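You operate a simulated robot arm through the tools that you are given. There is no shell and no other tool. Be economical: measure what you need, move in short steps, check, and stop when the job is done.

You run a simulated robot arm. Do the job below in one go: nothing can be reset, and whatever is moved stays where it is left.

JOB
Test the limit switch: run the head forward until LIMIT shows, then back it off to 900 mm.
Fine: free the brake, hands clear of the head, then jog; brake on and drive stopped after.

Only the result counts: the job must be done as asked and must still hold three seconds after the hand-in. Knocking over, shifting, dropping, spilling or breaking anything else fails it.

ROBOT AND FRAMES
A 7-joint arm with a two-finger parallel gripper, fixed in place. Base frame: the origin is at the foot of the arm, x ahead of it, y to its left, z up. Units: m, degrees, N and s.
With the tool pointing down near the work surface it reaches from about 0.36 to 0.78 m from the base axis. Its first joint turns from -166.0 to 166.0 degrees. Payload 3.91 kg.
The tool frame sits at the grasp point between the pads (the TCP): z along the fingers, y along the line on which they close. The tips reach 0.03 m beyond it. Largest opening 0.11 m; finger width 0.02, thickness 0.01; the body of the gripper, 0.048 by 0.112 m, starts 0.055 m behind the TCP.
Orientation is that of the tool frame in the base frame, as a unit quaternion [w, x, y, z]. With the fingers straight down and closing along the base's y, the tool's x points along the base's -x, its y along +y and its z along -z.

CONTROLS
- The arm moves only by the tool arm_command. Its argument "commands" is a list of rows, each a list of 3 entries, a list of its own where there are three numbers: the shift along the base's x, y, z in m, then the turn, a rotation vector about the base's x, y, z in degrees, then the gripper command, from -1 (fully open) to 1 (shut), values between in proportion. In form: [[[tx, ty, tz], [rx, ry, rz], jaw], ...]. A call has 1 to 20 rows; each row is the pose to reach, as a shift and turn from the pose commanded when the call began. Each row takes 0.2 s and may step no farther than 0.05 m and 8.6 degrees from the row before; otherwise, or with a gripper value out of range, the whole call is refused. A pose out of reach is approached as far as the arm can. The call stops where the force on the tool passes 40 N (or 10 N more than at its start, if that is more) or the arm is blocked; 0.2 s more then pass. Each finger travels about 0.153 m/s and halts on what it meets, pressing with about 31 N; the grip force reading is that of the motor and also rises with nothing between the fingers. The clock runs only during rows and for 0.2 s after the last one: add rows that repeat a pose to give the fingers time. The reply holds the time, the measured pose of the TCP, the force on the tool along the base axes, the opening and the grip force, in the units named above and with some noise, with the torque about the TCP (base axes, N m) and any sound that the robot's microphone picked up, and new pictures: "views" is both (left out), scene, wrist or none.
- Cameras (640 x 400 px; columns grow to the right, rows downward): "scene" is fixed at [0.2206, 0.6507, 1.6285]; the picture's right is [-0.93, -0.36, 0.00], its down [-0.15, 0.38, -0.92] and it looks along [0.33, -0.85, -0.40] (base axes); focal length 350 px, centre (320, 200). "wrist" rides on the gripper at [0.077, 0.007, -0.114] in the tool frame; the picture's right is [-0.09, 1.00, 0.00], its down [-0.80, -0.07, -0.59] and it looks along [-0.59, -0.05, 0.80] (tool axes); focal length 270 px, centre (320, 200). There is no depth. A picture from a camera that has moved, and an enlarged one, comes with that camera's place and axes in the base frame and with its lens.
- slide_trunk(by): slides the trunk up (or, below 0, down) by that many m; the arm rides with it, the base frame stays. It gives what a move gives, with no picture.
- close_up(camera, box): a new picture of the part [left, top, right, bottom] of that camera's present view, enlarged. The clock stands still meanwhile.
- hand_in(): hands the job in; it is judged then, once.

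Work in short steps. Places have to be worked out from the pictures, the camera data and where the tool is seen: move nearer, look again, correct. Check each grasp and each placing, and mend what went wrong. You have 120 turns and 200 pictures in all, those below and enlarged ones among them. Open the gripper and draw the arm clear of the work before you hand the job in, unless the task says otherwise; then end with one line.

The tools are called after "Emit:" as name(argument=value, ...) on one line, values as JSON. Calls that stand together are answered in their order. arm_command: Moves the arm, as the interface text tells. Its arguments: {"type":"object","properties":{"commands":{"type":"array"},"views":{"type":"string","enum":["both","scene","wrist","none"]}},"required":["commands"]} The other tools are called the same way: slide_trunk (by) slides the trunk up or down; close_up (camera, box) takes an enlarged picture of a part of a camera's view; hand_in () hands the job in.

At the start:

```text
clock: 0.0
tool_pos: [0.4077, -0.2479, 1.3236]
tool_rot: [0.0, 0.0, 1.0, -0.001]
ft_force: [0.1, -0.1, -0.3]
torque: [-0.01, 0.01, -0.02]
finger_gap: 0.1099
grip_force: 0.1
trunk travel left (down, up): [-0.575, 0.035]
```

scene: 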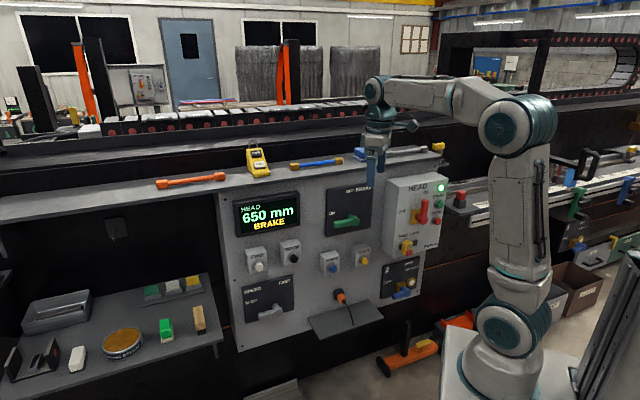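
wrist: 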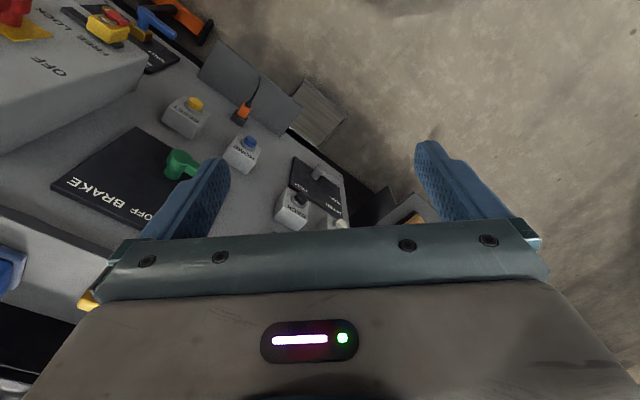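

The panel shows HEAD 650 mm, BRAKE. I take enlarged views of the panel to read all the controls.

Emit:
close_up(camera="scene", box=[220, 170, 340, 245])

Emit:
close_up(camera="scene", box=[320, 170, 460, 258])

Emit:
close_up(camera="scene", box=[220, 235, 340, 345])

Emit:
close_up(camera="scene", box=[310, 235, 440, 345])

```text
5.33 times, centred on (280, 208) of scene
camera zoom: at [0.2206, 0.6507, 1.6285], right [-0.93, -0.36, 0.0], down [-0.15, 0.38, -0.92], along [0.33, -0.85, -0.4], focal length 1867 px, centre (533, 160)
```

zoom: 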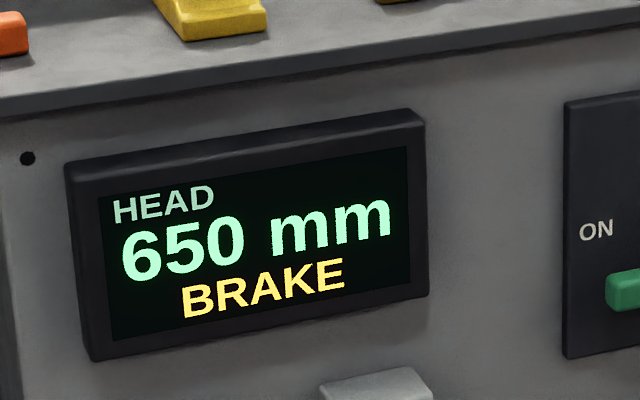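

```text
4.55 times, centred on (390, 214) of scene
camera zoom: at [0.2206, 0.6507, 1.6285], right [-0.93, -0.36, 0.0], down [-0.15, 0.38, -0.92], along [0.33, -0.85, -0.4], focal length 1591 px, centre (2, 136)
```

zoom: 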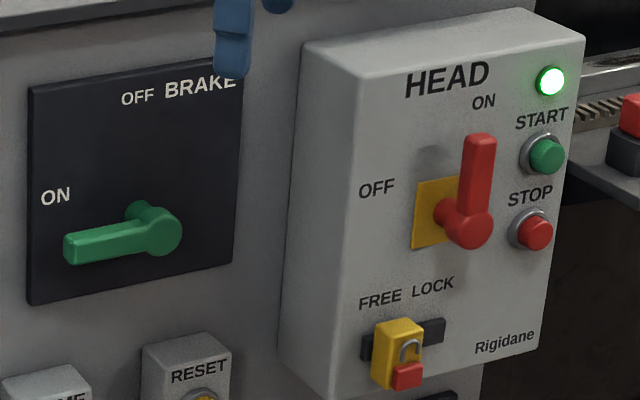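

```text
3.64 times, centred on (280, 290) of scene
camera zoom: at [0.2206, 0.6507, 1.6285], right [-0.93, -0.36, 0.0], down [-0.15, 0.38, -0.92], along [0.33, -0.85, -0.4], focal length 1273 px, centre (466, -127)
```

zoom: 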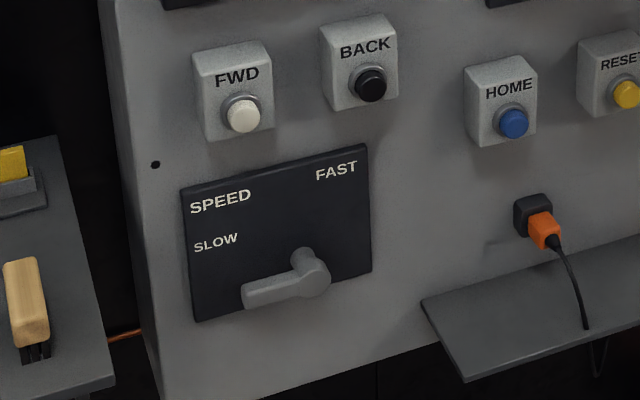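

```text
3.64 times, centred on (375, 290) of scene
camera zoom: at [0.2206, 0.6507, 1.6285], right [-0.93, -0.36, 0.0], down [-0.15, 0.38, -0.92], along [0.33, -0.85, -0.4], focal length 1273 px, centre (120, -127)
```

zoom: 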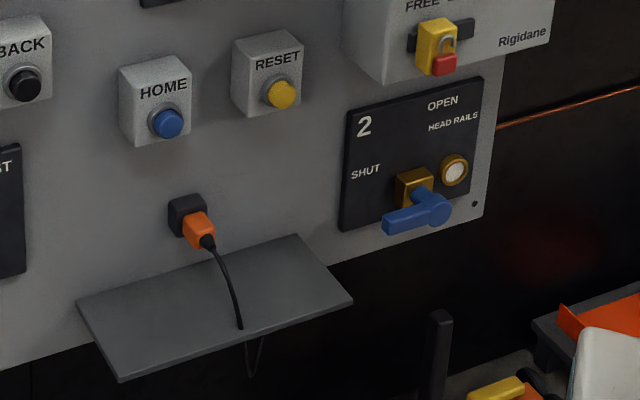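

The panel is vertical, faces the robot at about -45° azimuth, and its knobs are about 0.72 m out. I look for the head itself and the rest of the surroundings.

Emit:
close_up(camera="scene", box=[430, 120, 640, 251])

Emit:
close_up(camera="scene", box=[60, 60, 380, 200])

Emit:
close_up(camera="scene", box=[0, 250, 230, 400])

Emit:
close_up(camera="scene", box=[370, 225, 450, 305])

```text
3.05 times, centred on (535, 186) of scene
camera zoom: at [0.2206, 0.6507, 1.6285], right [-0.93, -0.36, 0.0], down [-0.15, 0.38, -0.92], along [0.33, -0.85, -0.4], focal length 1067 px, centre (-335, 244)
```

zoom: 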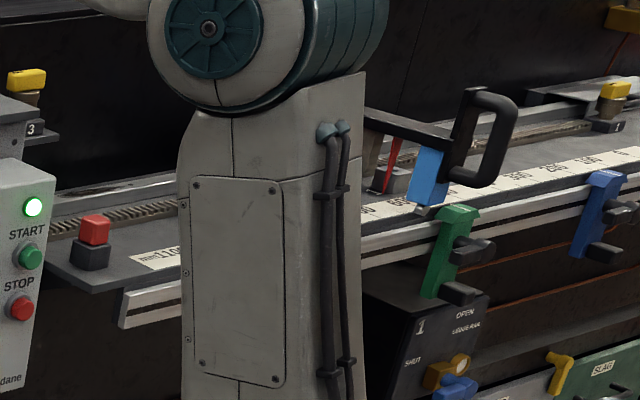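

```text
2.00 times, centred on (220, 130) of scene
camera zoom: at [0.2206, 0.6507, 1.6285], right [-0.93, -0.36, 0.0], down [-0.15, 0.38, -0.92], along [0.33, -0.85, -0.4], focal length 700 px, centre (520, 340)
```

zoom: 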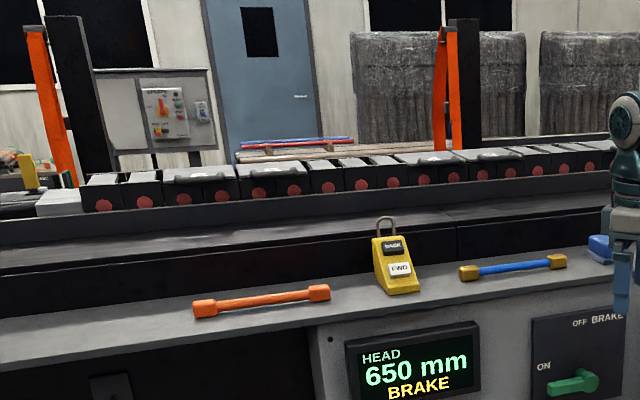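

```text
2.67 times, centred on (115, 325) of scene
camera zoom: at [0.2206, 0.6507, 1.6285], right [-0.93, -0.36, 0.0], down [-0.15, 0.38, -0.92], along [0.33, -0.85, -0.4], focal length 934 px, centre (867, -133)
```

zoom: 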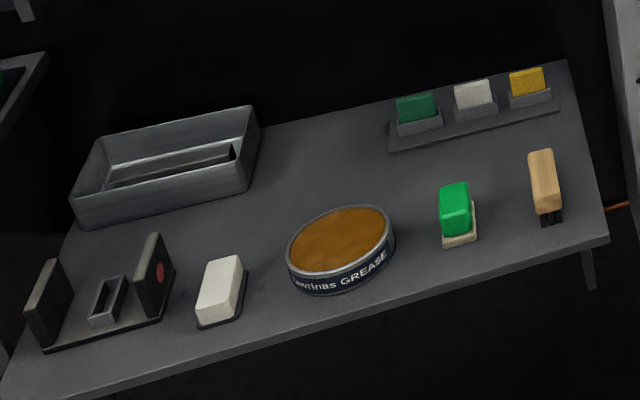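

```text
5.00 times, centred on (410, 265) of scene
camera zoom: at [0.2206, 0.6507, 1.6285], right [-0.93, -0.36, 0.0], down [-0.15, 0.38, -0.92], along [0.33, -0.85, -0.4], focal length 1750 px, centre (-130, -125)
```

zoom: 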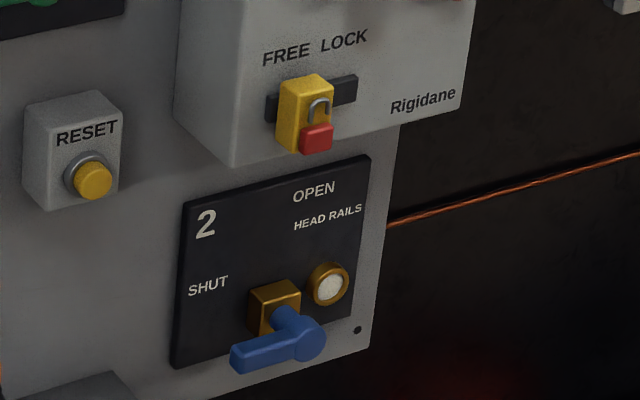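

The head runs on the scaled bed to the right of the HEAD box, and its mechanical state looks ready: LOCK at FREE, HEAD isolator ON, lamp green, SPEED SLOW. I first yaw the tool -45° toward the panel, shut the fingers, and lower the trunk a little.

Emit:
arm_command(commands=[[[0, 0, 0], [0, 0, -8], 0], [[0, 0, 0], [0, 0, -16], 0.5], [[0, 0, 0], [0, 0, -24], 1], [[0, 0, 0], [0, 0, -32], 1], [[0, 0, 0], [0, 0, -40], 1], [[0, 0, 0], [0, 0, -45], 1]], views="none")

Emit:
slide_trunk(by=-0.2)

```text
clock: 1.4
tool_pos: [0.4074, -0.2487, 1.3231]
tool_rot: [0.0, 0.384, 0.923, 0.0]
ft_force: [0.1, -0.3, -0.4]
torque: [0.0, -0.01, 0.0]
finger_gap: 0.0001
grip_force: 30.9
trunk travel left (down, up): [-0.575, 0.035]
```

```text
clock: 3.6
tool_pos: [0.407, -0.2488, 1.1226]
tool_rot: [0.0, 0.383, 0.924, 0.0]
ft_force: [0.2, 0.2, 0.8]
torque: [0.01, 0.0, 0.03]
finger_gap: 0.0001
grip_force: 31.5
trunk travel left (down, up): [-0.375, 0.235]
```

Now I pitch the tool 90° so the fingers point horizontally at the panel, moving slightly toward it.

Emit:
arm_command(commands=[[[0.003, -0.003, 0], [-5.8, -5.8, 0], 1], [[0.006, -0.006, 0], [-11.6, -11.6, 0], 1], [[0.009, -0.009, 0], [-17.4, -17.4, 0], 1], [[0.012, -0.012, 0], [-23.2, -23.2, 0], 1], [[0.015, -0.015, 0], [-29, -29, 0], 1], [[0.018, -0.018, 0], [-34.8, -34.8, 0], 1], [[0.021, -0.021, 0], [-40.6, -40.6, 0], 1], [[0.024, -0.024, 0], [-46.4, -46.4, 0], 1], [[0.027, -0.027, 0], [-52.2, -52.2, 0], 1], [[0.03, -0.03, 0], [-58, -58, 0], 1], [[0.035, -0.035, 0], [-63.64, -63.64, 0], 1]])

```text
clock: 6.0
tool_pos: [0.4416, -0.2854, 1.1224]
tool_rot: [0.653, 0.272, 0.653, -0.271]
ft_force: [0.1, -1.0, 0.1]
torque: [0.02, -0.02, 0.06]
finger_gap: 0.0001
grip_force: 31.2
trunk travel left (down, up): [-0.375, 0.235]
camera wrist: at [0.3654, -0.2, 1.0449], right [0.7, 0.7, 0.09], down [-0.47, 0.37, 0.8], along [0.53, -0.61, 0.59], focal length 270 px, centre (320, 200)
```

scene: 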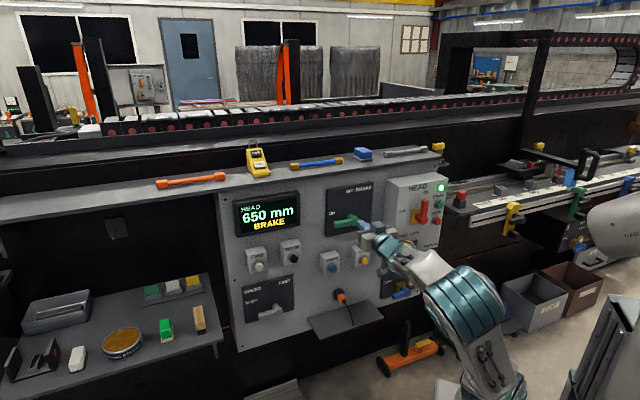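
wrist: 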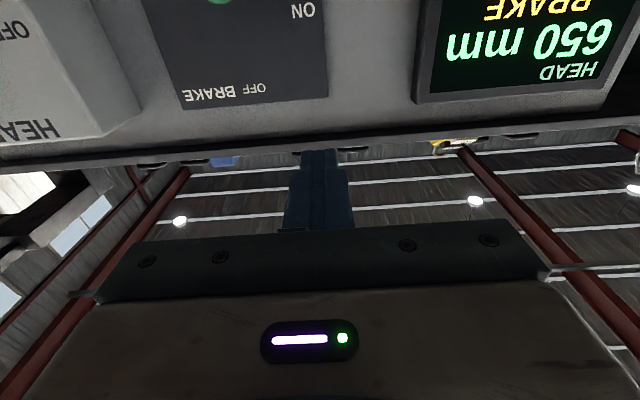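

The tool now points at the panel. With the robot's column out of the way, I look at the bed and head.

Emit:
close_up(camera="scene", box=[430, 130, 640, 260])

Emit:
close_up(camera="scene", box=[430, 140, 540, 250])

Emit:
close_up(camera="scene", box=[520, 135, 640, 260])

```text
3.05 times, centred on (535, 195) of scene
camera zoom: at [0.2206, 0.6507, 1.6285], right [-0.93, -0.36, 0.0], down [-0.15, 0.38, -0.92], along [0.33, -0.85, -0.4], focal length 1067 px, centre (-335, 215)
```

zoom: 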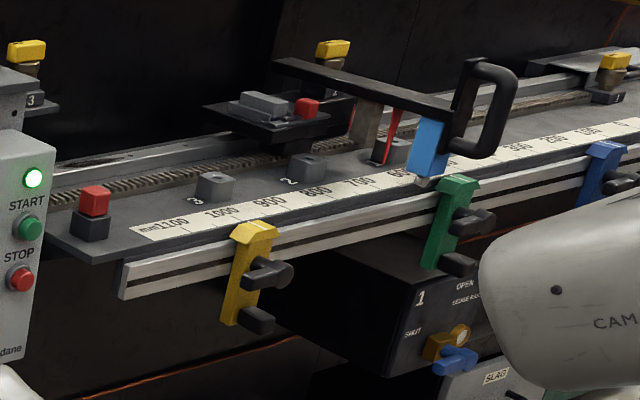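

```text
3.64 times, centred on (485, 195) of scene
camera zoom: at [0.2206, 0.6507, 1.6285], right [-0.93, -0.36, 0.0], down [-0.15, 0.38, -0.92], along [0.33, -0.85, -0.4], focal length 1273 px, centre (-280, 218)
```

zoom: 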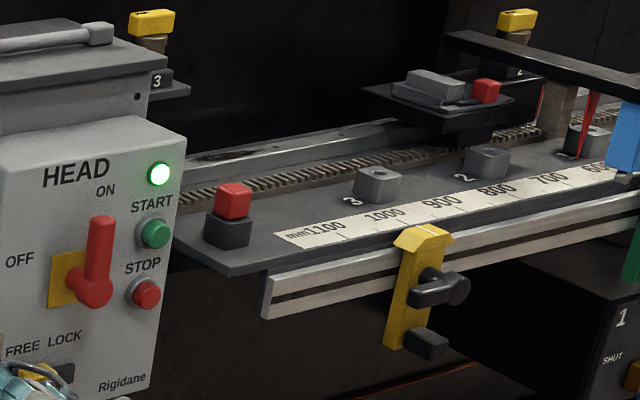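

```text
3.20 times, centred on (580, 198) of scene
camera zoom: at [0.2206, 0.6507, 1.6285], right [-0.93, -0.36, 0.0], down [-0.15, 0.38, -0.92], along [0.33, -0.85, -0.4], focal length 1120 px, centre (-512, 208)
```

zoom: 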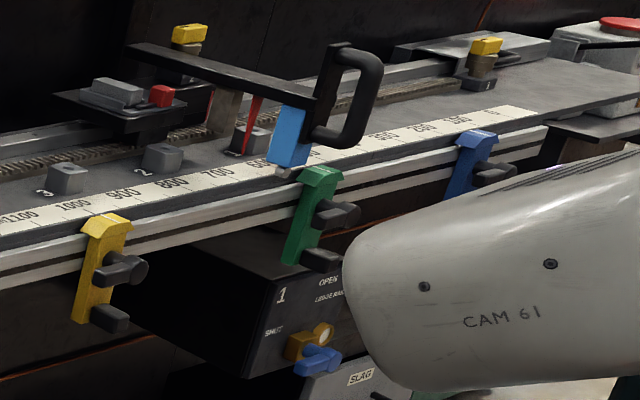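

The brake lever points left (ON) from a hub near h≈-0.016, z≈1.025, with a tip about 0.085 m out. I move the closed fingers to just in front of and below the lever, then check.

Emit:
arm_command(commands=[[[0.01, -0.02, -0.036], [0, 0, 0], 1], [[0.02, -0.041, -0.072], [0, 0, 0], 1], [[0.03, -0.062, -0.108], [0, 0, 0], 1], [[0.0396, -0.082, -0.142], [0, 0, 0], 1]])

Emit:
close_up(camera="scene", box=[310, 180, 410, 260])

```text
clock: 7.0
tool_pos: [0.4807, -0.3641, 0.9807]
tool_rot: [0.653, 0.271, 0.653, -0.27]
ft_force: [-0.4, 0.3, -0.2]
torque: [0.05, 0.0, 0.03]
finger_gap: 0.0
grip_force: 31.1
trunk travel left (down, up): [-0.375, 0.235]
camera wrist: at [0.404, -0.2793, 0.9034], right [0.7, 0.7, 0.09], down [-0.47, 0.37, 0.8], along [0.53, -0.61, 0.59], focal length 270 px, centre (320, 200)
```

scene: 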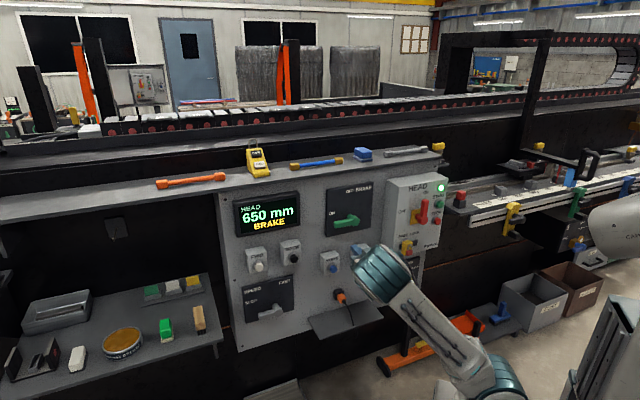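
wrist: 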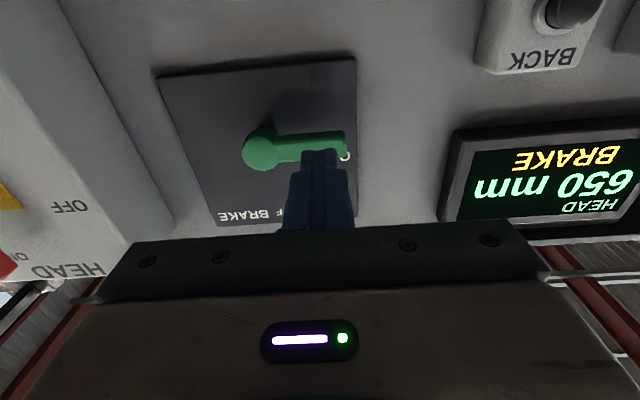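

```text
5.00 times, centred on (360, 220) of scene
camera zoom: at [0.2206, 0.6507, 1.6285], right [-0.93, -0.36, 0.0], down [-0.15, 0.38, -0.92], along [0.33, -0.85, -0.4], focal length 1750 px, centre (120, 100)
```

zoom: 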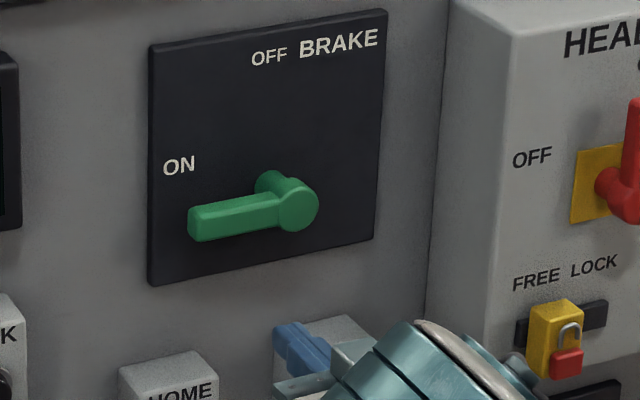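

Triangulation puts the lever front at d≈0.73, z≈1.018, with the hub at h≈-0.015. I advance straight in below the lever end (tip to d≈0.75).

Emit:
arm_command(commands=[[[0.03, -0.03, 0], [0, 0, 0], 1], [[0.06, -0.06, 0], [0, 0, 0], 1], [[0.075, -0.075, 0], [0, 0, 0], 1], [[0.087, -0.087, 0], [0, 0, 0], 1]])

Emit:
close_up(camera="scene", box=[310, 180, 410, 260])

```text
clock: 8.0
tool_pos: [0.5634, -0.4275, 0.9853]
tool_rot: [0.653, 0.271, 0.653, -0.271]
ft_force: [-1.2, 1.2, 0.1]
torque: [0.03, 0.0, 0.0]
finger_gap: 0.0
grip_force: 31.4
out of reach, approached as far as the arm can: row 3, 4
trunk travel left (down, up): [-0.375, 0.235]
camera wrist: at [0.4859, -0.3425, 0.9077], right [0.7, 0.7, 0.09], down [-0.47, 0.37, 0.8], along [0.53, -0.61, 0.59], focal length 270 px, centre (320, 200)
```

scene: 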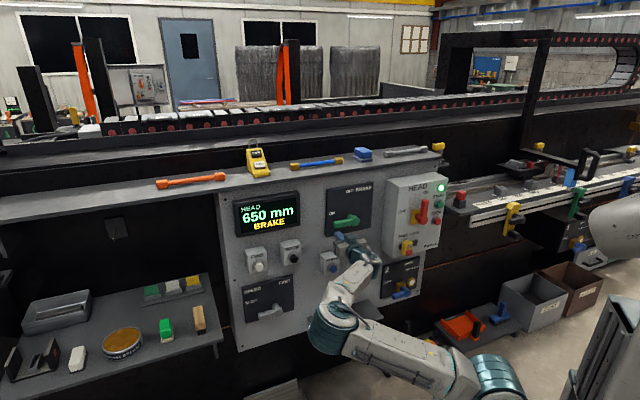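
wrist: 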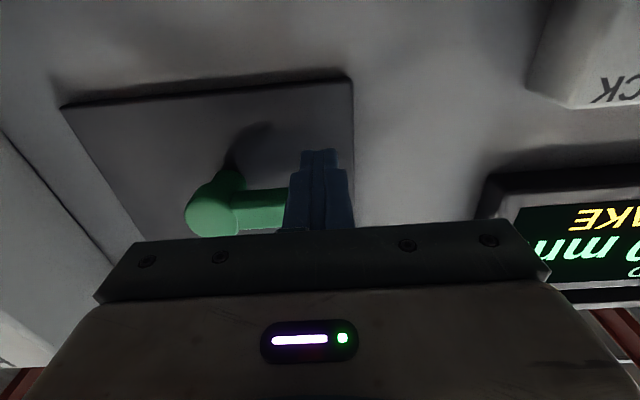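

```text
5.00 times, centred on (360, 220) of scene
camera zoom: at [0.2206, 0.6507, 1.6285], right [-0.93, -0.36, 0.0], down [-0.15, 0.38, -0.92], along [0.33, -0.85, -0.4], focal length 1750 px, centre (120, 100)
```

zoom: 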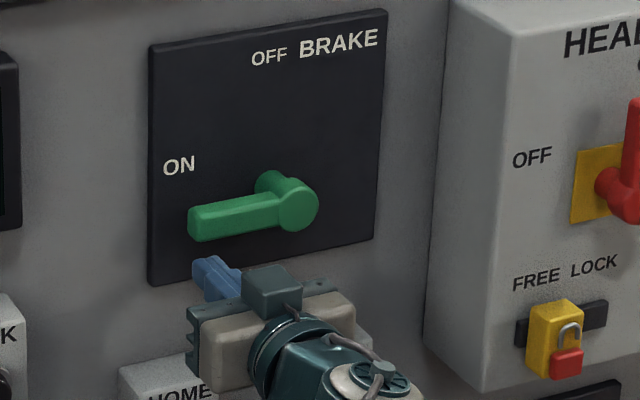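

The arm went out of reach because the shoulder is too high for a horizontal tool. I retract, raise the tool 0.2 m, then lower the trunk by 0.2 m, so the shoulder sits well under the tool.

Emit:
arm_command(commands=[[[-0.0, 0.0, 0], [0, 0, 0], 1], [[-0.03, 0.03, 0], [0, 0, 0], 1], [[-0.06, 0.06, 0], [0, 0, 0], 1], [[-0.09, 0.09, 0], [0, 0, 0], 1], [[-0.12, 0.12, 0.0], [0, 0, 0], 1], [[-0.12, 0.12, 0.045], [0, 0, 0], 1], [[-0.12, 0.12, 0.09], [0, 0, 0], 1], [[-0.12, 0.12, 0.135], [0, 0, 0], 1], [[-0.12, 0.12, 0.18], [0, 0, 0], 1]], views="scene")

Emit:
slide_trunk(by=-0.2)

```text
clock: 10.0
tool_pos: [0.4427, -0.31, 1.1661]
tool_rot: [0.652, 0.271, 0.654, -0.27]
ft_force: [0.0, -0.5, 0.6]
torque: [-0.06, -0.03, -0.01]
finger_gap: 0.0
grip_force: 31.1
trunk travel left (down, up): [-0.375, 0.235]
```

scene: 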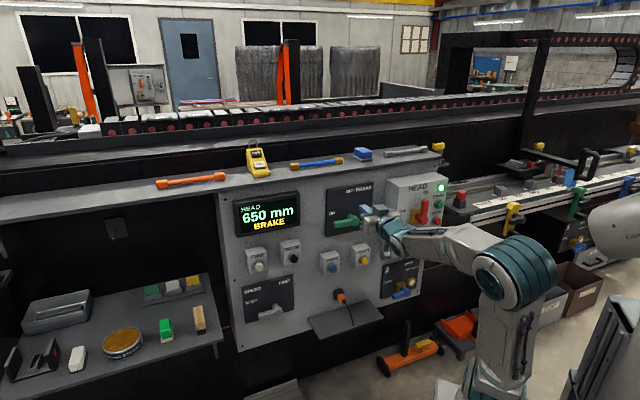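

```text
clock: 12.1
tool_pos: [0.4426, -0.3083, 0.9647]
tool_rot: [0.653, 0.271, 0.653, -0.271]
ft_force: [-0.8, 0.5, -0.4]
torque: [-0.02, 0.01, -0.02]
finger_gap: 0.0001
grip_force: 30.6
trunk travel left (down, up): [-0.175, 0.435]
```

Elbow-up configuration now. TCP is at d≈0.531, h≈-0.095, z≈0.965; I advance to d≈0.72 below the lever end.

Emit:
arm_command(commands=[[[0.03, -0.033, 0.013], [0, 0, 0], 1], [[0.06, -0.066, 0.013], [0, 0, 0], 1], [[0.09, -0.099, 0.013], [0, 0, 0], 1], [[0.11, -0.122, 0.013], [0, 0, 0], 1], [[0.1266, -0.1407, 0.013], [0, 0, 0], 1]])

Emit:
close_up(camera="scene", box=[310, 180, 410, 260])

```text
clock: 13.3
tool_pos: [0.5693, -0.4501, 0.9794]
tool_rot: [0.653, 0.27, 0.653, -0.271]
ft_force: [-0.2, 0.4, -0.1]
torque: [0.0, 0.05, -0.06]
finger_gap: 0.0
grip_force: 31.5
trunk travel left (down, up): [-0.175, 0.435]
camera wrist: at [0.4918, -0.3646, 0.9019], right [0.7, 0.7, 0.09], down [-0.47, 0.37, 0.8], along [0.53, -0.61, 0.59], focal length 270 px, centre (320, 200)
```

scene: 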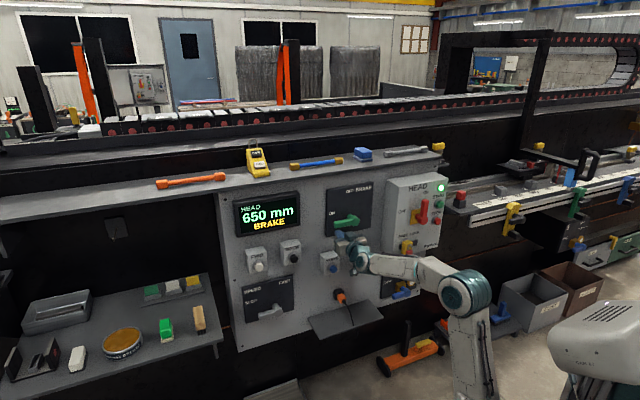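
wrist: 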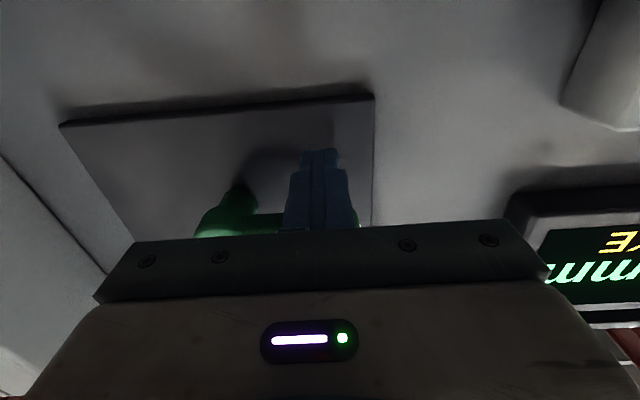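

```text
5.00 times, centred on (360, 220) of scene
camera zoom: at [0.2206, 0.6507, 1.6285], right [-0.93, -0.36, 0.0], down [-0.15, 0.38, -0.92], along [0.33, -0.85, -0.4], focal length 1750 px, centre (120, 100)
```

zoom: 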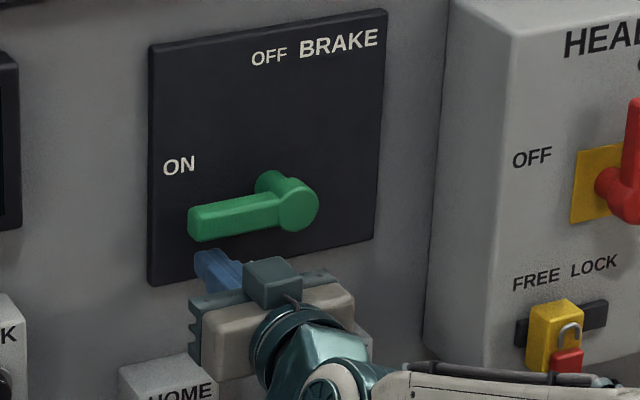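

The finger is under the lever end with clearance. I sweep it on an arc about the hub to carry the lever from left to up (OFF).

Emit:
arm_command(commands=[[[-0.002, -0.002, 0.012], [0, 0, 0], 1], [[-0.003, -0.003, 0.021], [0, 0, 0], 1], [[-0.0013, -0.0013, 0.0384], [0, 0, 0], 1], [[-0.0028, -0.0028, 0.056], [0, 0, 0], 1], [[-0.0075, -0.0075, 0.0723], [0, 0, 0], 1], [[-0.015, -0.015, 0.0863], [0, 0, 0], 1], [[-0.0248, -0.0248, 0.0971], [0, 0, 0], 1], [[-0.0363, -0.0363, 0.104], [0, 0, 0], 1]], views="scene")

Emit:
close_up(camera="scene", box=[230, 170, 410, 280])

```text
clock: 15.1
tool_pos: [0.5394, -0.4819, 1.0797]
tool_rot: [0.653, 0.268, 0.656, -0.267]
ft_force: [4.3, 19.0, -12.4]
torque: [0.09, -0.14, -0.1]
finger_gap: 0.0002
grip_force: 30.7
trunk travel left (down, up): [-0.175, 0.435]
```

scene: 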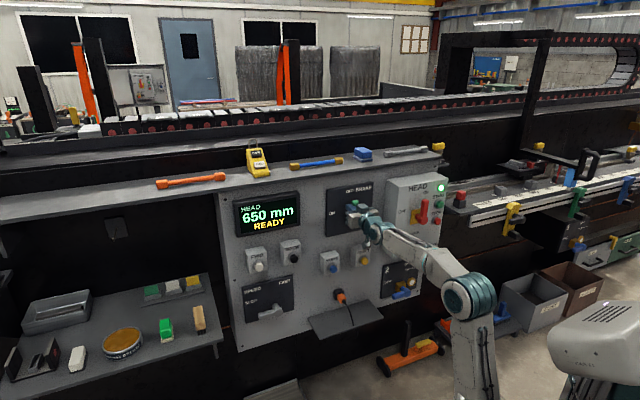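

```text
3.56 times, centred on (320, 225) of scene
camera zoom: at [0.2206, 0.6507, 1.6285], right [-0.93, -0.36, 0.0], down [-0.15, 0.38, -0.92], along [0.33, -0.85, -0.4], focal length 1245 px, centre (320, 111)
```

zoom: 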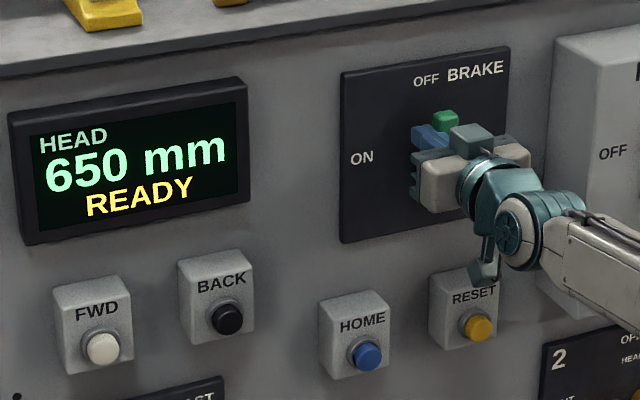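

Display now says READY: brake is off. I slide the finger off the lever to the left, retract, and travel to in front of the FWD button (h≈-0.398, z≈0.921).

Emit:
arm_command(commands=[[[0.018, 0.018, 0], [0, 0, 0], 1], [[-0.01, 0.046, 0], [0, 0, 0], 1], [[-0.038, 0.074, 0], [0, 0, 0], 1], [[-0.067, 0.103, 0], [0, 0, 0], 1], [[-0.041, 0.129, -0.018], [0, 0, 0], 1], [[-0.015, 0.155, -0.036], [0, 0, 0], 1], [[0.011, 0.181, -0.054], [0, 0, 0], 1], [[0.037, 0.207, -0.072], [0, 0, 0], 1], [[0.063, 0.233, -0.09], [0, 0, 0], 1], [[0.089, 0.259, -0.108], [0, 0, 0], 1], [[0.115, 0.285, -0.126], [0, 0, 0], 1], [[0.141, 0.311, -0.144], [0, 0, 0], 1], [[0.1676, 0.3374, -0.159], [0, 0, 0], 1]])

Emit:
close_up(camera="scene", box=[220, 170, 400, 290])

```text
clock: 17.9
tool_pos: [0.7016, -0.1487, 0.9244]
tool_rot: [0.653, 0.271, 0.654, -0.271]
ft_force: [-0.2, -0.9, -0.4]
torque: [0.02, 0.04, 0.02]
finger_gap: 0.0
grip_force: 30.6
trunk travel left (down, up): [-0.175, 0.435]
camera wrist: at [0.6243, -0.0632, 0.8467], right [0.7, 0.7, 0.09], down [-0.47, 0.37, 0.8], along [0.53, -0.61, 0.59], focal length 270 px, centre (320, 200)
```

scene: 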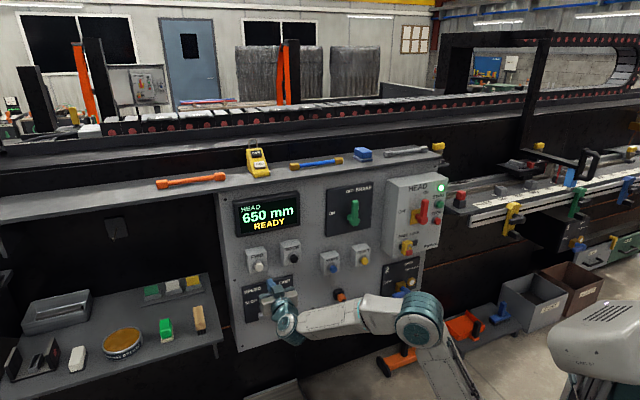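
wrist: 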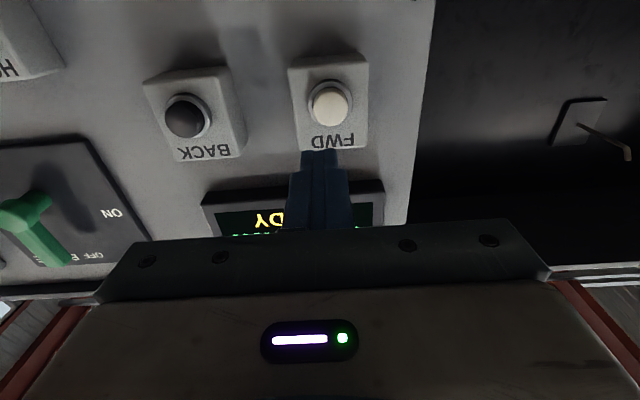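

```text
3.33 times, centred on (310, 230) of scene
camera zoom: at [0.2206, 0.6507, 1.6285], right [-0.93, -0.36, 0.0], down [-0.15, 0.38, -0.92], along [0.33, -0.85, -0.4], focal length 1167 px, centre (353, 100)
```

zoom: 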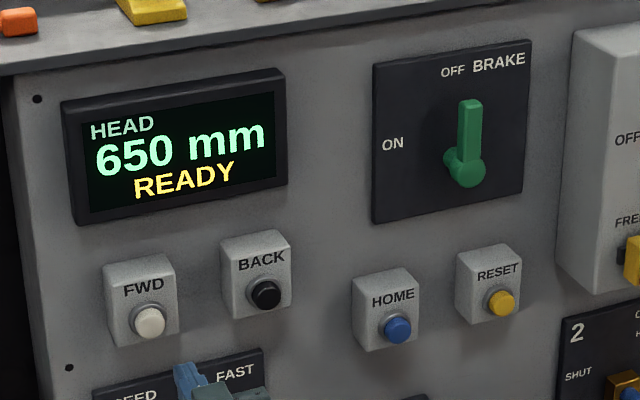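

Triangulating both views puts the FWD button cap at d≈0.724, h≈-0.398, z≈0.918. I align and approach to about 8 mm short of it.

Emit:
arm_command(commands=[[[0.005, 0.005, -0.006], [0, 0, 0], 1], [[0.035, -0.025, -0.006], [0, 0, 0], 1], [[0.0644, -0.0544, -0.006], [0, 0, 0], 1]], views="wrist")

Emit:
close_up(camera="scene", box=[225, 185, 325, 285])

```text
clock: 18.7
tool_pos: [0.7647, -0.2012, 0.9186]
tool_rot: [0.653, 0.271, 0.653, -0.271]
ft_force: [-0.3, 0.8, 1.5]
torque: [0.01, -0.02, -0.01]
finger_gap: 0.0001
grip_force: 30.6
trunk travel left (down, up): [-0.175, 0.435]
camera wrist: at [0.6886, -0.1165, 0.8408], right [0.7, 0.7, 0.09], down [-0.47, 0.37, 0.8], along [0.53, -0.61, 0.59], focal length 270 px, centre (320, 200)
```

wrist: 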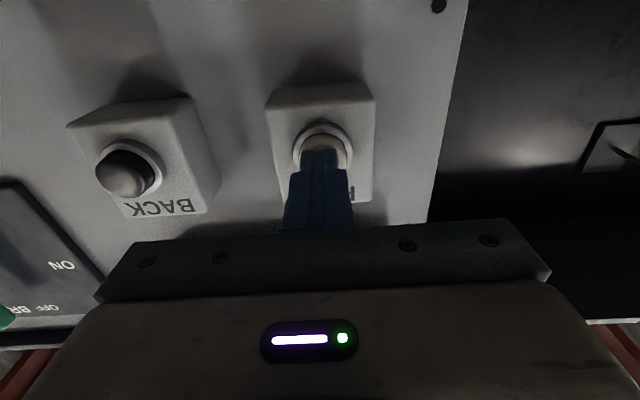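

```text
4.00 times, centred on (275, 235) of scene
camera zoom: at [0.2206, 0.6507, 1.6285], right [-0.93, -0.36, 0.0], down [-0.15, 0.38, -0.92], along [0.33, -0.85, -0.4], focal length 1400 px, centre (500, 60)
```

zoom: 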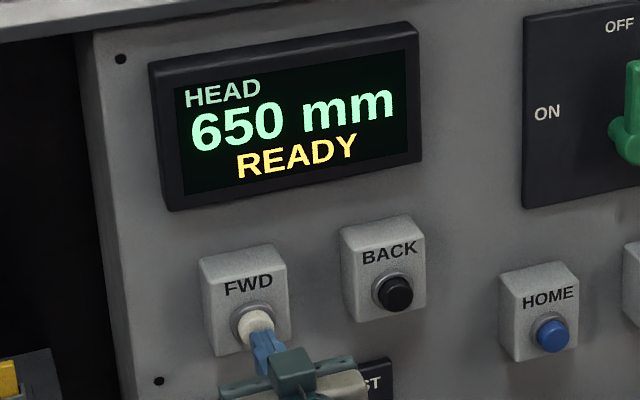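

Aligned with the button. I press in gently, in small steps, and release the clock briefly to see how the head responds.

Emit:
arm_command(commands=[[[0.004, -0.004, 0], [0, 0, 0], 1], [[0.007, -0.007, 0], [0, 0, 0], 1], [[0.009, -0.009, 0], [0, 0, 0], 1]], views="none")

Emit:
close_up(camera="scene", box=[225, 185, 325, 285])

```text
clock: 19.6
tool_pos: [0.7715, -0.207, 0.9192]
tool_rot: [0.653, 0.271, 0.653, -0.27]
ft_force: [-32.4, 18.0, -3.2]
torque: [-0.18, 0.15, -0.24]
finger_gap: 0.0
grip_force: 30.9
trunk travel left (down, up): [-0.175, 0.435]
heard: click
stopped in row 3: the force on the tool passed its limit at 45 N (the readings are from after the stop); the commanded pose is now the measured one
```

```text
4.00 times, centred on (275, 235) of scene
camera zoom: at [0.2206, 0.6507, 1.6285], right [-0.93, -0.36, 0.0], down [-0.15, 0.38, -0.92], along [0.33, -0.85, -0.4], focal length 1400 px, centre (500, 60)
```

zoom: 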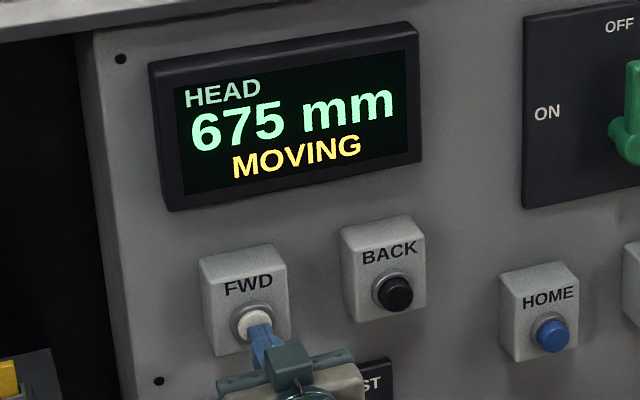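

The head is moving (675 mm) while the button is held. I hold for 1 s and read the rate.

Emit:
arm_command(commands=[[[0, 0, 0], [0, 0, 0], 1], [[0, 0, 0], [0, 0, 0], 1], [[0, 0, 0], [0, 0, 0], 1], [[0, 0, 0], [0, 0, 0], 1]], views="scene")

Emit:
close_up(camera="scene", box=[225, 185, 325, 285])

```text
clock: 20.3
tool_pos: [0.7713, -0.2079, 0.919]
tool_rot: [0.653, 0.271, 0.653, -0.271]
ft_force: [-34.6, 19.8, -1.1]
torque: [-0.36, 0.22, -0.26]
finger_gap: 0.0001
grip_force: 30.9
trunk travel left (down, up): [-0.175, 0.435]
stopped in row 3: the force on the tool passed its limit at 48 N (the readings are from after the stop); the commanded pose is now the measured one
```

scene: 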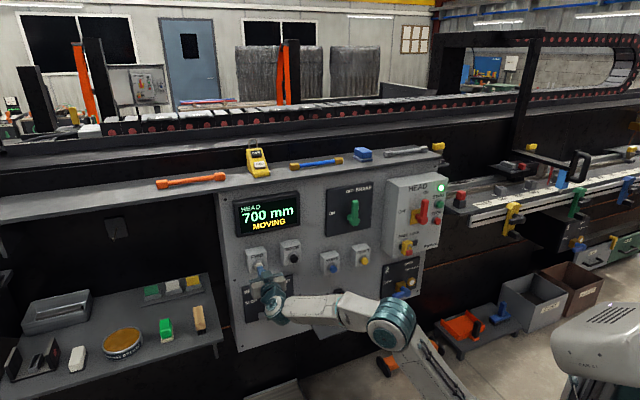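

```text
4.00 times, centred on (275, 235) of scene
camera zoom: at [0.2206, 0.6507, 1.6285], right [-0.93, -0.36, 0.0], down [-0.15, 0.38, -0.92], along [0.33, -0.85, -0.4], focal length 1400 px, centre (500, 60)
```

zoom: 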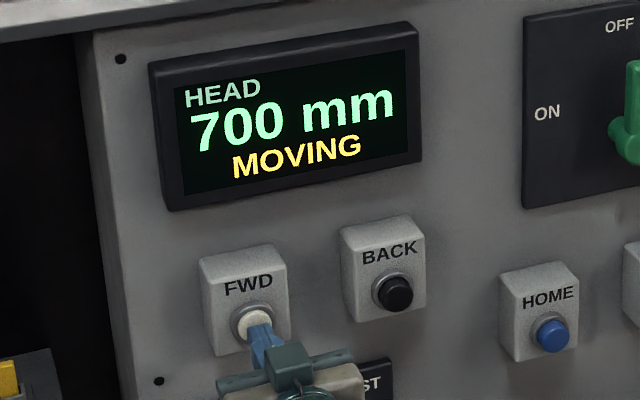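

About 36 mm/s. I ease the pressure by 1.5 mm and hold on, watching the display and the yellow clamp on the rail.

Emit:
arm_command(commands=[[[-0.001, 0.001, 0], [0, 0, 0], 1], [[-0.001, 0.001, 0], [0, 0, 0], 1], [[-0.001, 0.001, 0], [0, 0, 0], 1], [[-0.001, 0.001, 0], [0, 0, 0], 1], [[-0.001, 0.001, 0], [0, 0, 0], 1], [[-0.001, 0.001, 0], [0, 0, 0], 1], [[-0.001, 0.001, 0], [0, 0, 0], 1], [[-0.001, 0.001, 0], [0, 0, 0], 1], [[-0.001, 0.001, 0], [0, 0, 0], 1], [[-0.001, 0.001, 0], [0, 0, 0], 1]], views="scene")

Emit:
close_up(camera="scene", box=[430, 130, 640, 260])

```text
clock: 22.5
tool_pos: [0.7709, -0.2076, 0.9175]
tool_rot: [0.653, 0.272, 0.653, -0.271]
ft_force: [-15.0, 16.7, 10.2]
torque: [-0.26, -0.29, 0.07]
finger_gap: 0.0
grip_force: 30.4
trunk travel left (down, up): [-0.175, 0.435]
```

scene: 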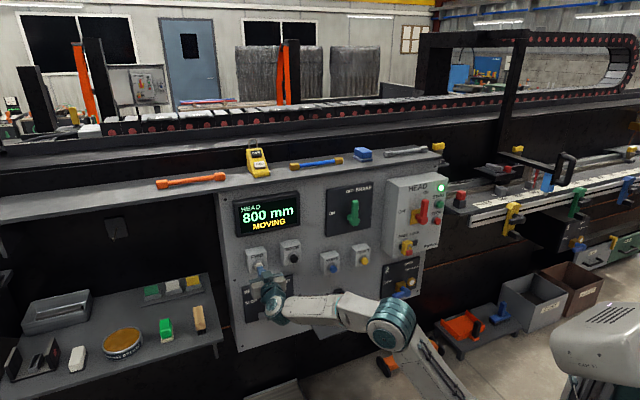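

```text
3.05 times, centred on (535, 195) of scene
camera zoom: at [0.2206, 0.6507, 1.6285], right [-0.93, -0.36, 0.0], down [-0.15, 0.38, -0.92], along [0.33, -0.85, -0.4], focal length 1067 px, centre (-335, 215)
```

zoom: 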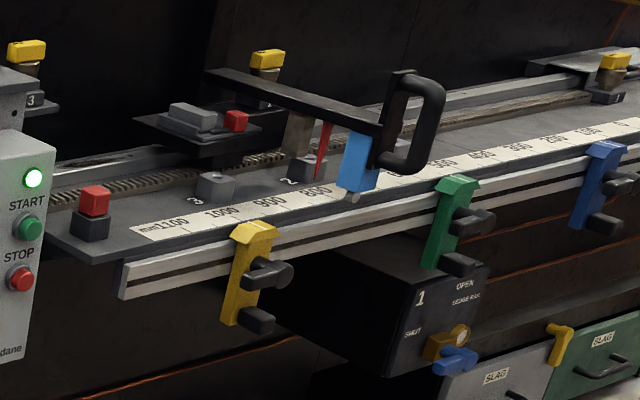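

800 mm, moving steadily at about 45–50 mm/s. The head's blue switch block heads toward the yellow dog; I continue in steps.

Emit:
arm_command(commands=[[[0, 0, 0], [0, 0, 0], 1], [[0, 0, 0], [0, 0, 0], 1], [[0, 0, 0], [0, 0, 0], 1], [[0, 0, 0], [0, 0, 0], 1], [[0, 0, 0], [0, 0, 0], 1], [[0, 0, 0], [0, 0, 0], 1]], views="scene")

Emit:
close_up(camera="scene", box=[430, 130, 640, 260])

```text
clock: 23.9
tool_pos: [0.7708, -0.2073, 0.9192]
tool_rot: [0.653, 0.271, 0.654, -0.27]
ft_force: [-15.3, 18.2, 10.5]
torque: [-0.27, -0.27, 0.1]
finger_gap: 0.0
grip_force: 31.1
trunk travel left (down, up): [-0.175, 0.435]
```

scene: 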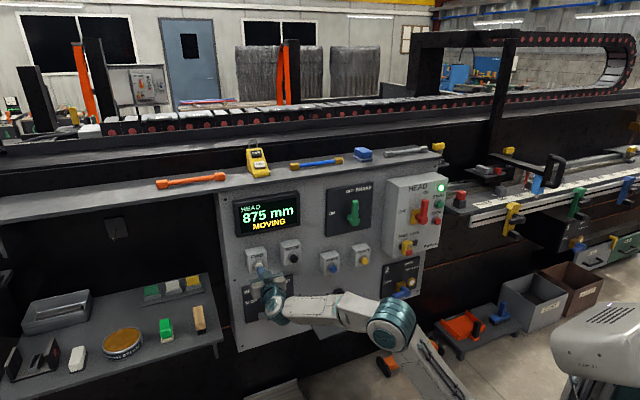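

```text
3.05 times, centred on (535, 195) of scene
camera zoom: at [0.2206, 0.6507, 1.6285], right [-0.93, -0.36, 0.0], down [-0.15, 0.38, -0.92], along [0.33, -0.85, -0.4], focal length 1067 px, centre (-335, 215)
```

zoom: 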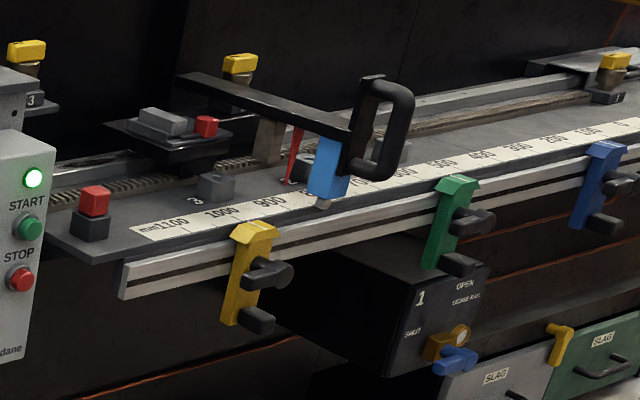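

875 mm. The display counts in 25 mm steps at about 2 per second. I keep holding.

Emit:
arm_command(commands=[[[0, 0, 0], [0, 0, 0], 1], [[0, 0, 0], [0, 0, 0], 1], [[0, 0, 0], [0, 0, 0], 1], [[0, 0, 0], [0, 0, 0], 1], [[0, 0, 0], [0, 0, 0], 1], [[0, 0, 0], [0, 0, 0], 1]], views="scene")

Emit:
close_up(camera="scene", box=[430, 130, 640, 260])

```text
clock: 25.3
tool_pos: [0.7711, -0.2074, 0.918]
tool_rot: [0.653, 0.271, 0.654, -0.27]
ft_force: [-16.5, 21.9, 8.1]
torque: [-0.17, -0.37, 0.15]
finger_gap: 0.0003
grip_force: 30.8
trunk travel left (down, up): [-0.175, 0.435]
```

scene: 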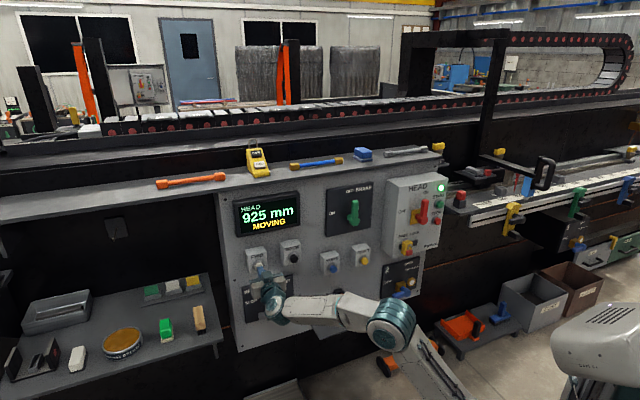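

```text
3.05 times, centred on (535, 195) of scene
camera zoom: at [0.2206, 0.6507, 1.6285], right [-0.93, -0.36, 0.0], down [-0.15, 0.38, -0.92], along [0.33, -0.85, -0.4], focal length 1067 px, centre (-335, 215)
```

zoom: 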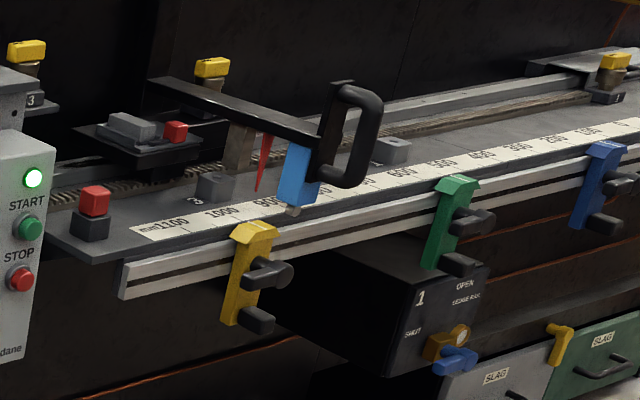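

925 mm; the switch block is close to the yellow dog. I continue in shorter steps.

Emit:
arm_command(commands=[[[0, 0, 0], [0, 0, 0], 1], [[0, 0, 0], [0, 0, 0], 1], [[0, 0, 0], [0, 0, 0], 1], [[0, 0, 0], [0, 0, 0], 1]], views="scene")

Emit:
close_up(camera="scene", box=[430, 130, 640, 260])

```text
clock: 26.3
tool_pos: [0.7718, -0.2075, 0.9183]
tool_rot: [0.653, 0.271, 0.654, -0.27]
ft_force: [-16.9, 22.7, 7.7]
torque: [-0.17, -0.32, 0.15]
finger_gap: 0.0
grip_force: 31.1
trunk travel left (down, up): [-0.175, 0.435]
```

scene: 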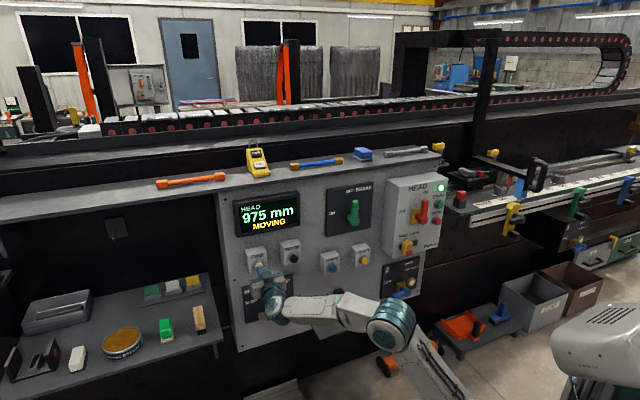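

```text
3.05 times, centred on (535, 195) of scene
camera zoom: at [0.2206, 0.6507, 1.6285], right [-0.93, -0.36, 0.0], down [-0.15, 0.38, -0.92], along [0.33, -0.85, -0.4], focal length 1067 px, centre (-335, 215)
```

zoom: 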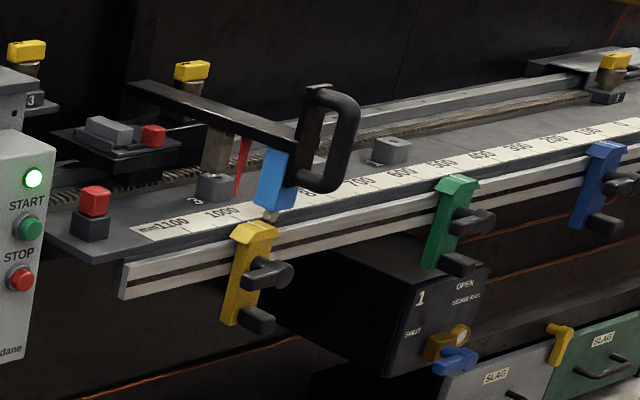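

975 mm; the switch plunger is about to meet the dog. Holding another two short steps' worth.

Emit:
arm_command(commands=[[[0, 0, 0], [0, 0, 0], 1], [[0, 0, 0], [0, 0, 0], 1]], views="scene")

Emit:
close_up(camera="scene", box=[225, 185, 325, 285])

```text
clock: 26.9
tool_pos: [0.7717, -0.2076, 0.9174]
tool_rot: [0.653, 0.271, 0.653, -0.271]
ft_force: [-16.8, 23.1, 7.2]
torque: [-0.19, -0.26, 0.17]
finger_gap: 0.0
grip_force: 30.9
trunk travel left (down, up): [-0.175, 0.435]
```

scene: 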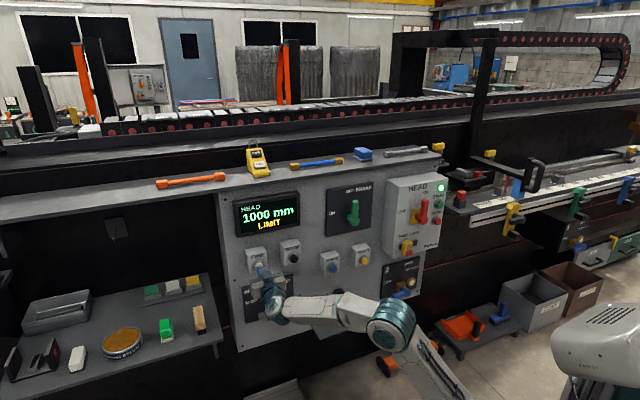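

```text
4.00 times, centred on (275, 235) of scene
camera zoom: at [0.2206, 0.6507, 1.6285], right [-0.93, -0.36, 0.0], down [-0.15, 0.38, -0.92], along [0.33, -0.85, -0.4], focal length 1400 px, centre (500, 60)
```

zoom: 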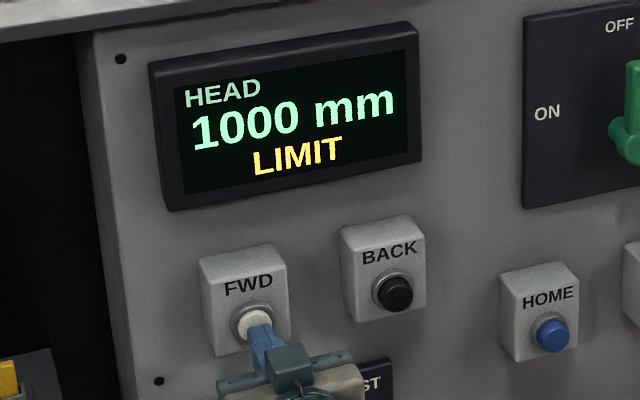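

LIMIT shows at 1000 mm. I release FWD, retract and move to in front of BACK (h≈-0.268, z≈0.92), without pressing.

Emit:
arm_command(commands=[[[-0.03, 0.03, 0], [0, 0, 0], 1], [[-0.05, -0.0, 0.001], [0, 0, 0], 1], [[-0.075, -0.025, 0.001], [0, 0, 0], 1], [[-0.1, -0.05, 0.001], [0, 0, 0], 1], [[-0.1228, -0.0628, 0.001], [0, 0, 0], 1], [[-0.102, -0.0836, 0.001], [0, 0, 0], 1]], views="both")

Emit:
close_up(camera="scene", box=[225, 185, 325, 285])

```text
clock: 28.3
tool_pos: [0.6693, -0.2939, 0.9166]
tool_rot: [0.652, 0.271, 0.654, -0.27]
ft_force: [0.1, -0.1, 0.9]
torque: [0.01, 0.03, -0.01]
finger_gap: 0.0
grip_force: 30.9
trunk travel left (down, up): [-0.175, 0.435]
camera wrist: at [0.5928, -0.2087, 0.8396], right [0.71, 0.7, 0.09], down [-0.47, 0.37, 0.8], along [0.53, -0.61, 0.59], focal length 270 px, centre (320, 200)
```

scene: 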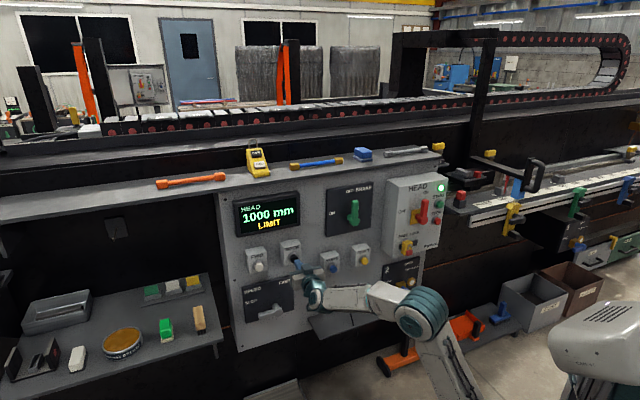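
wrist: 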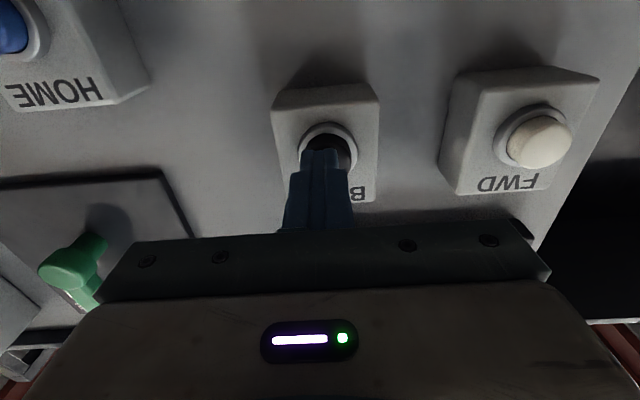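

```text
4.00 times, centred on (275, 235) of scene
camera zoom: at [0.2206, 0.6507, 1.6285], right [-0.93, -0.36, 0.0], down [-0.15, 0.38, -0.92], along [0.33, -0.85, -0.4], focal length 1400 px, centre (500, 60)
```

zoom: 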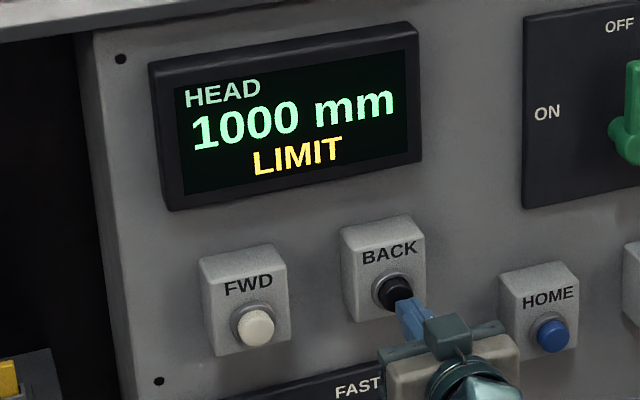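

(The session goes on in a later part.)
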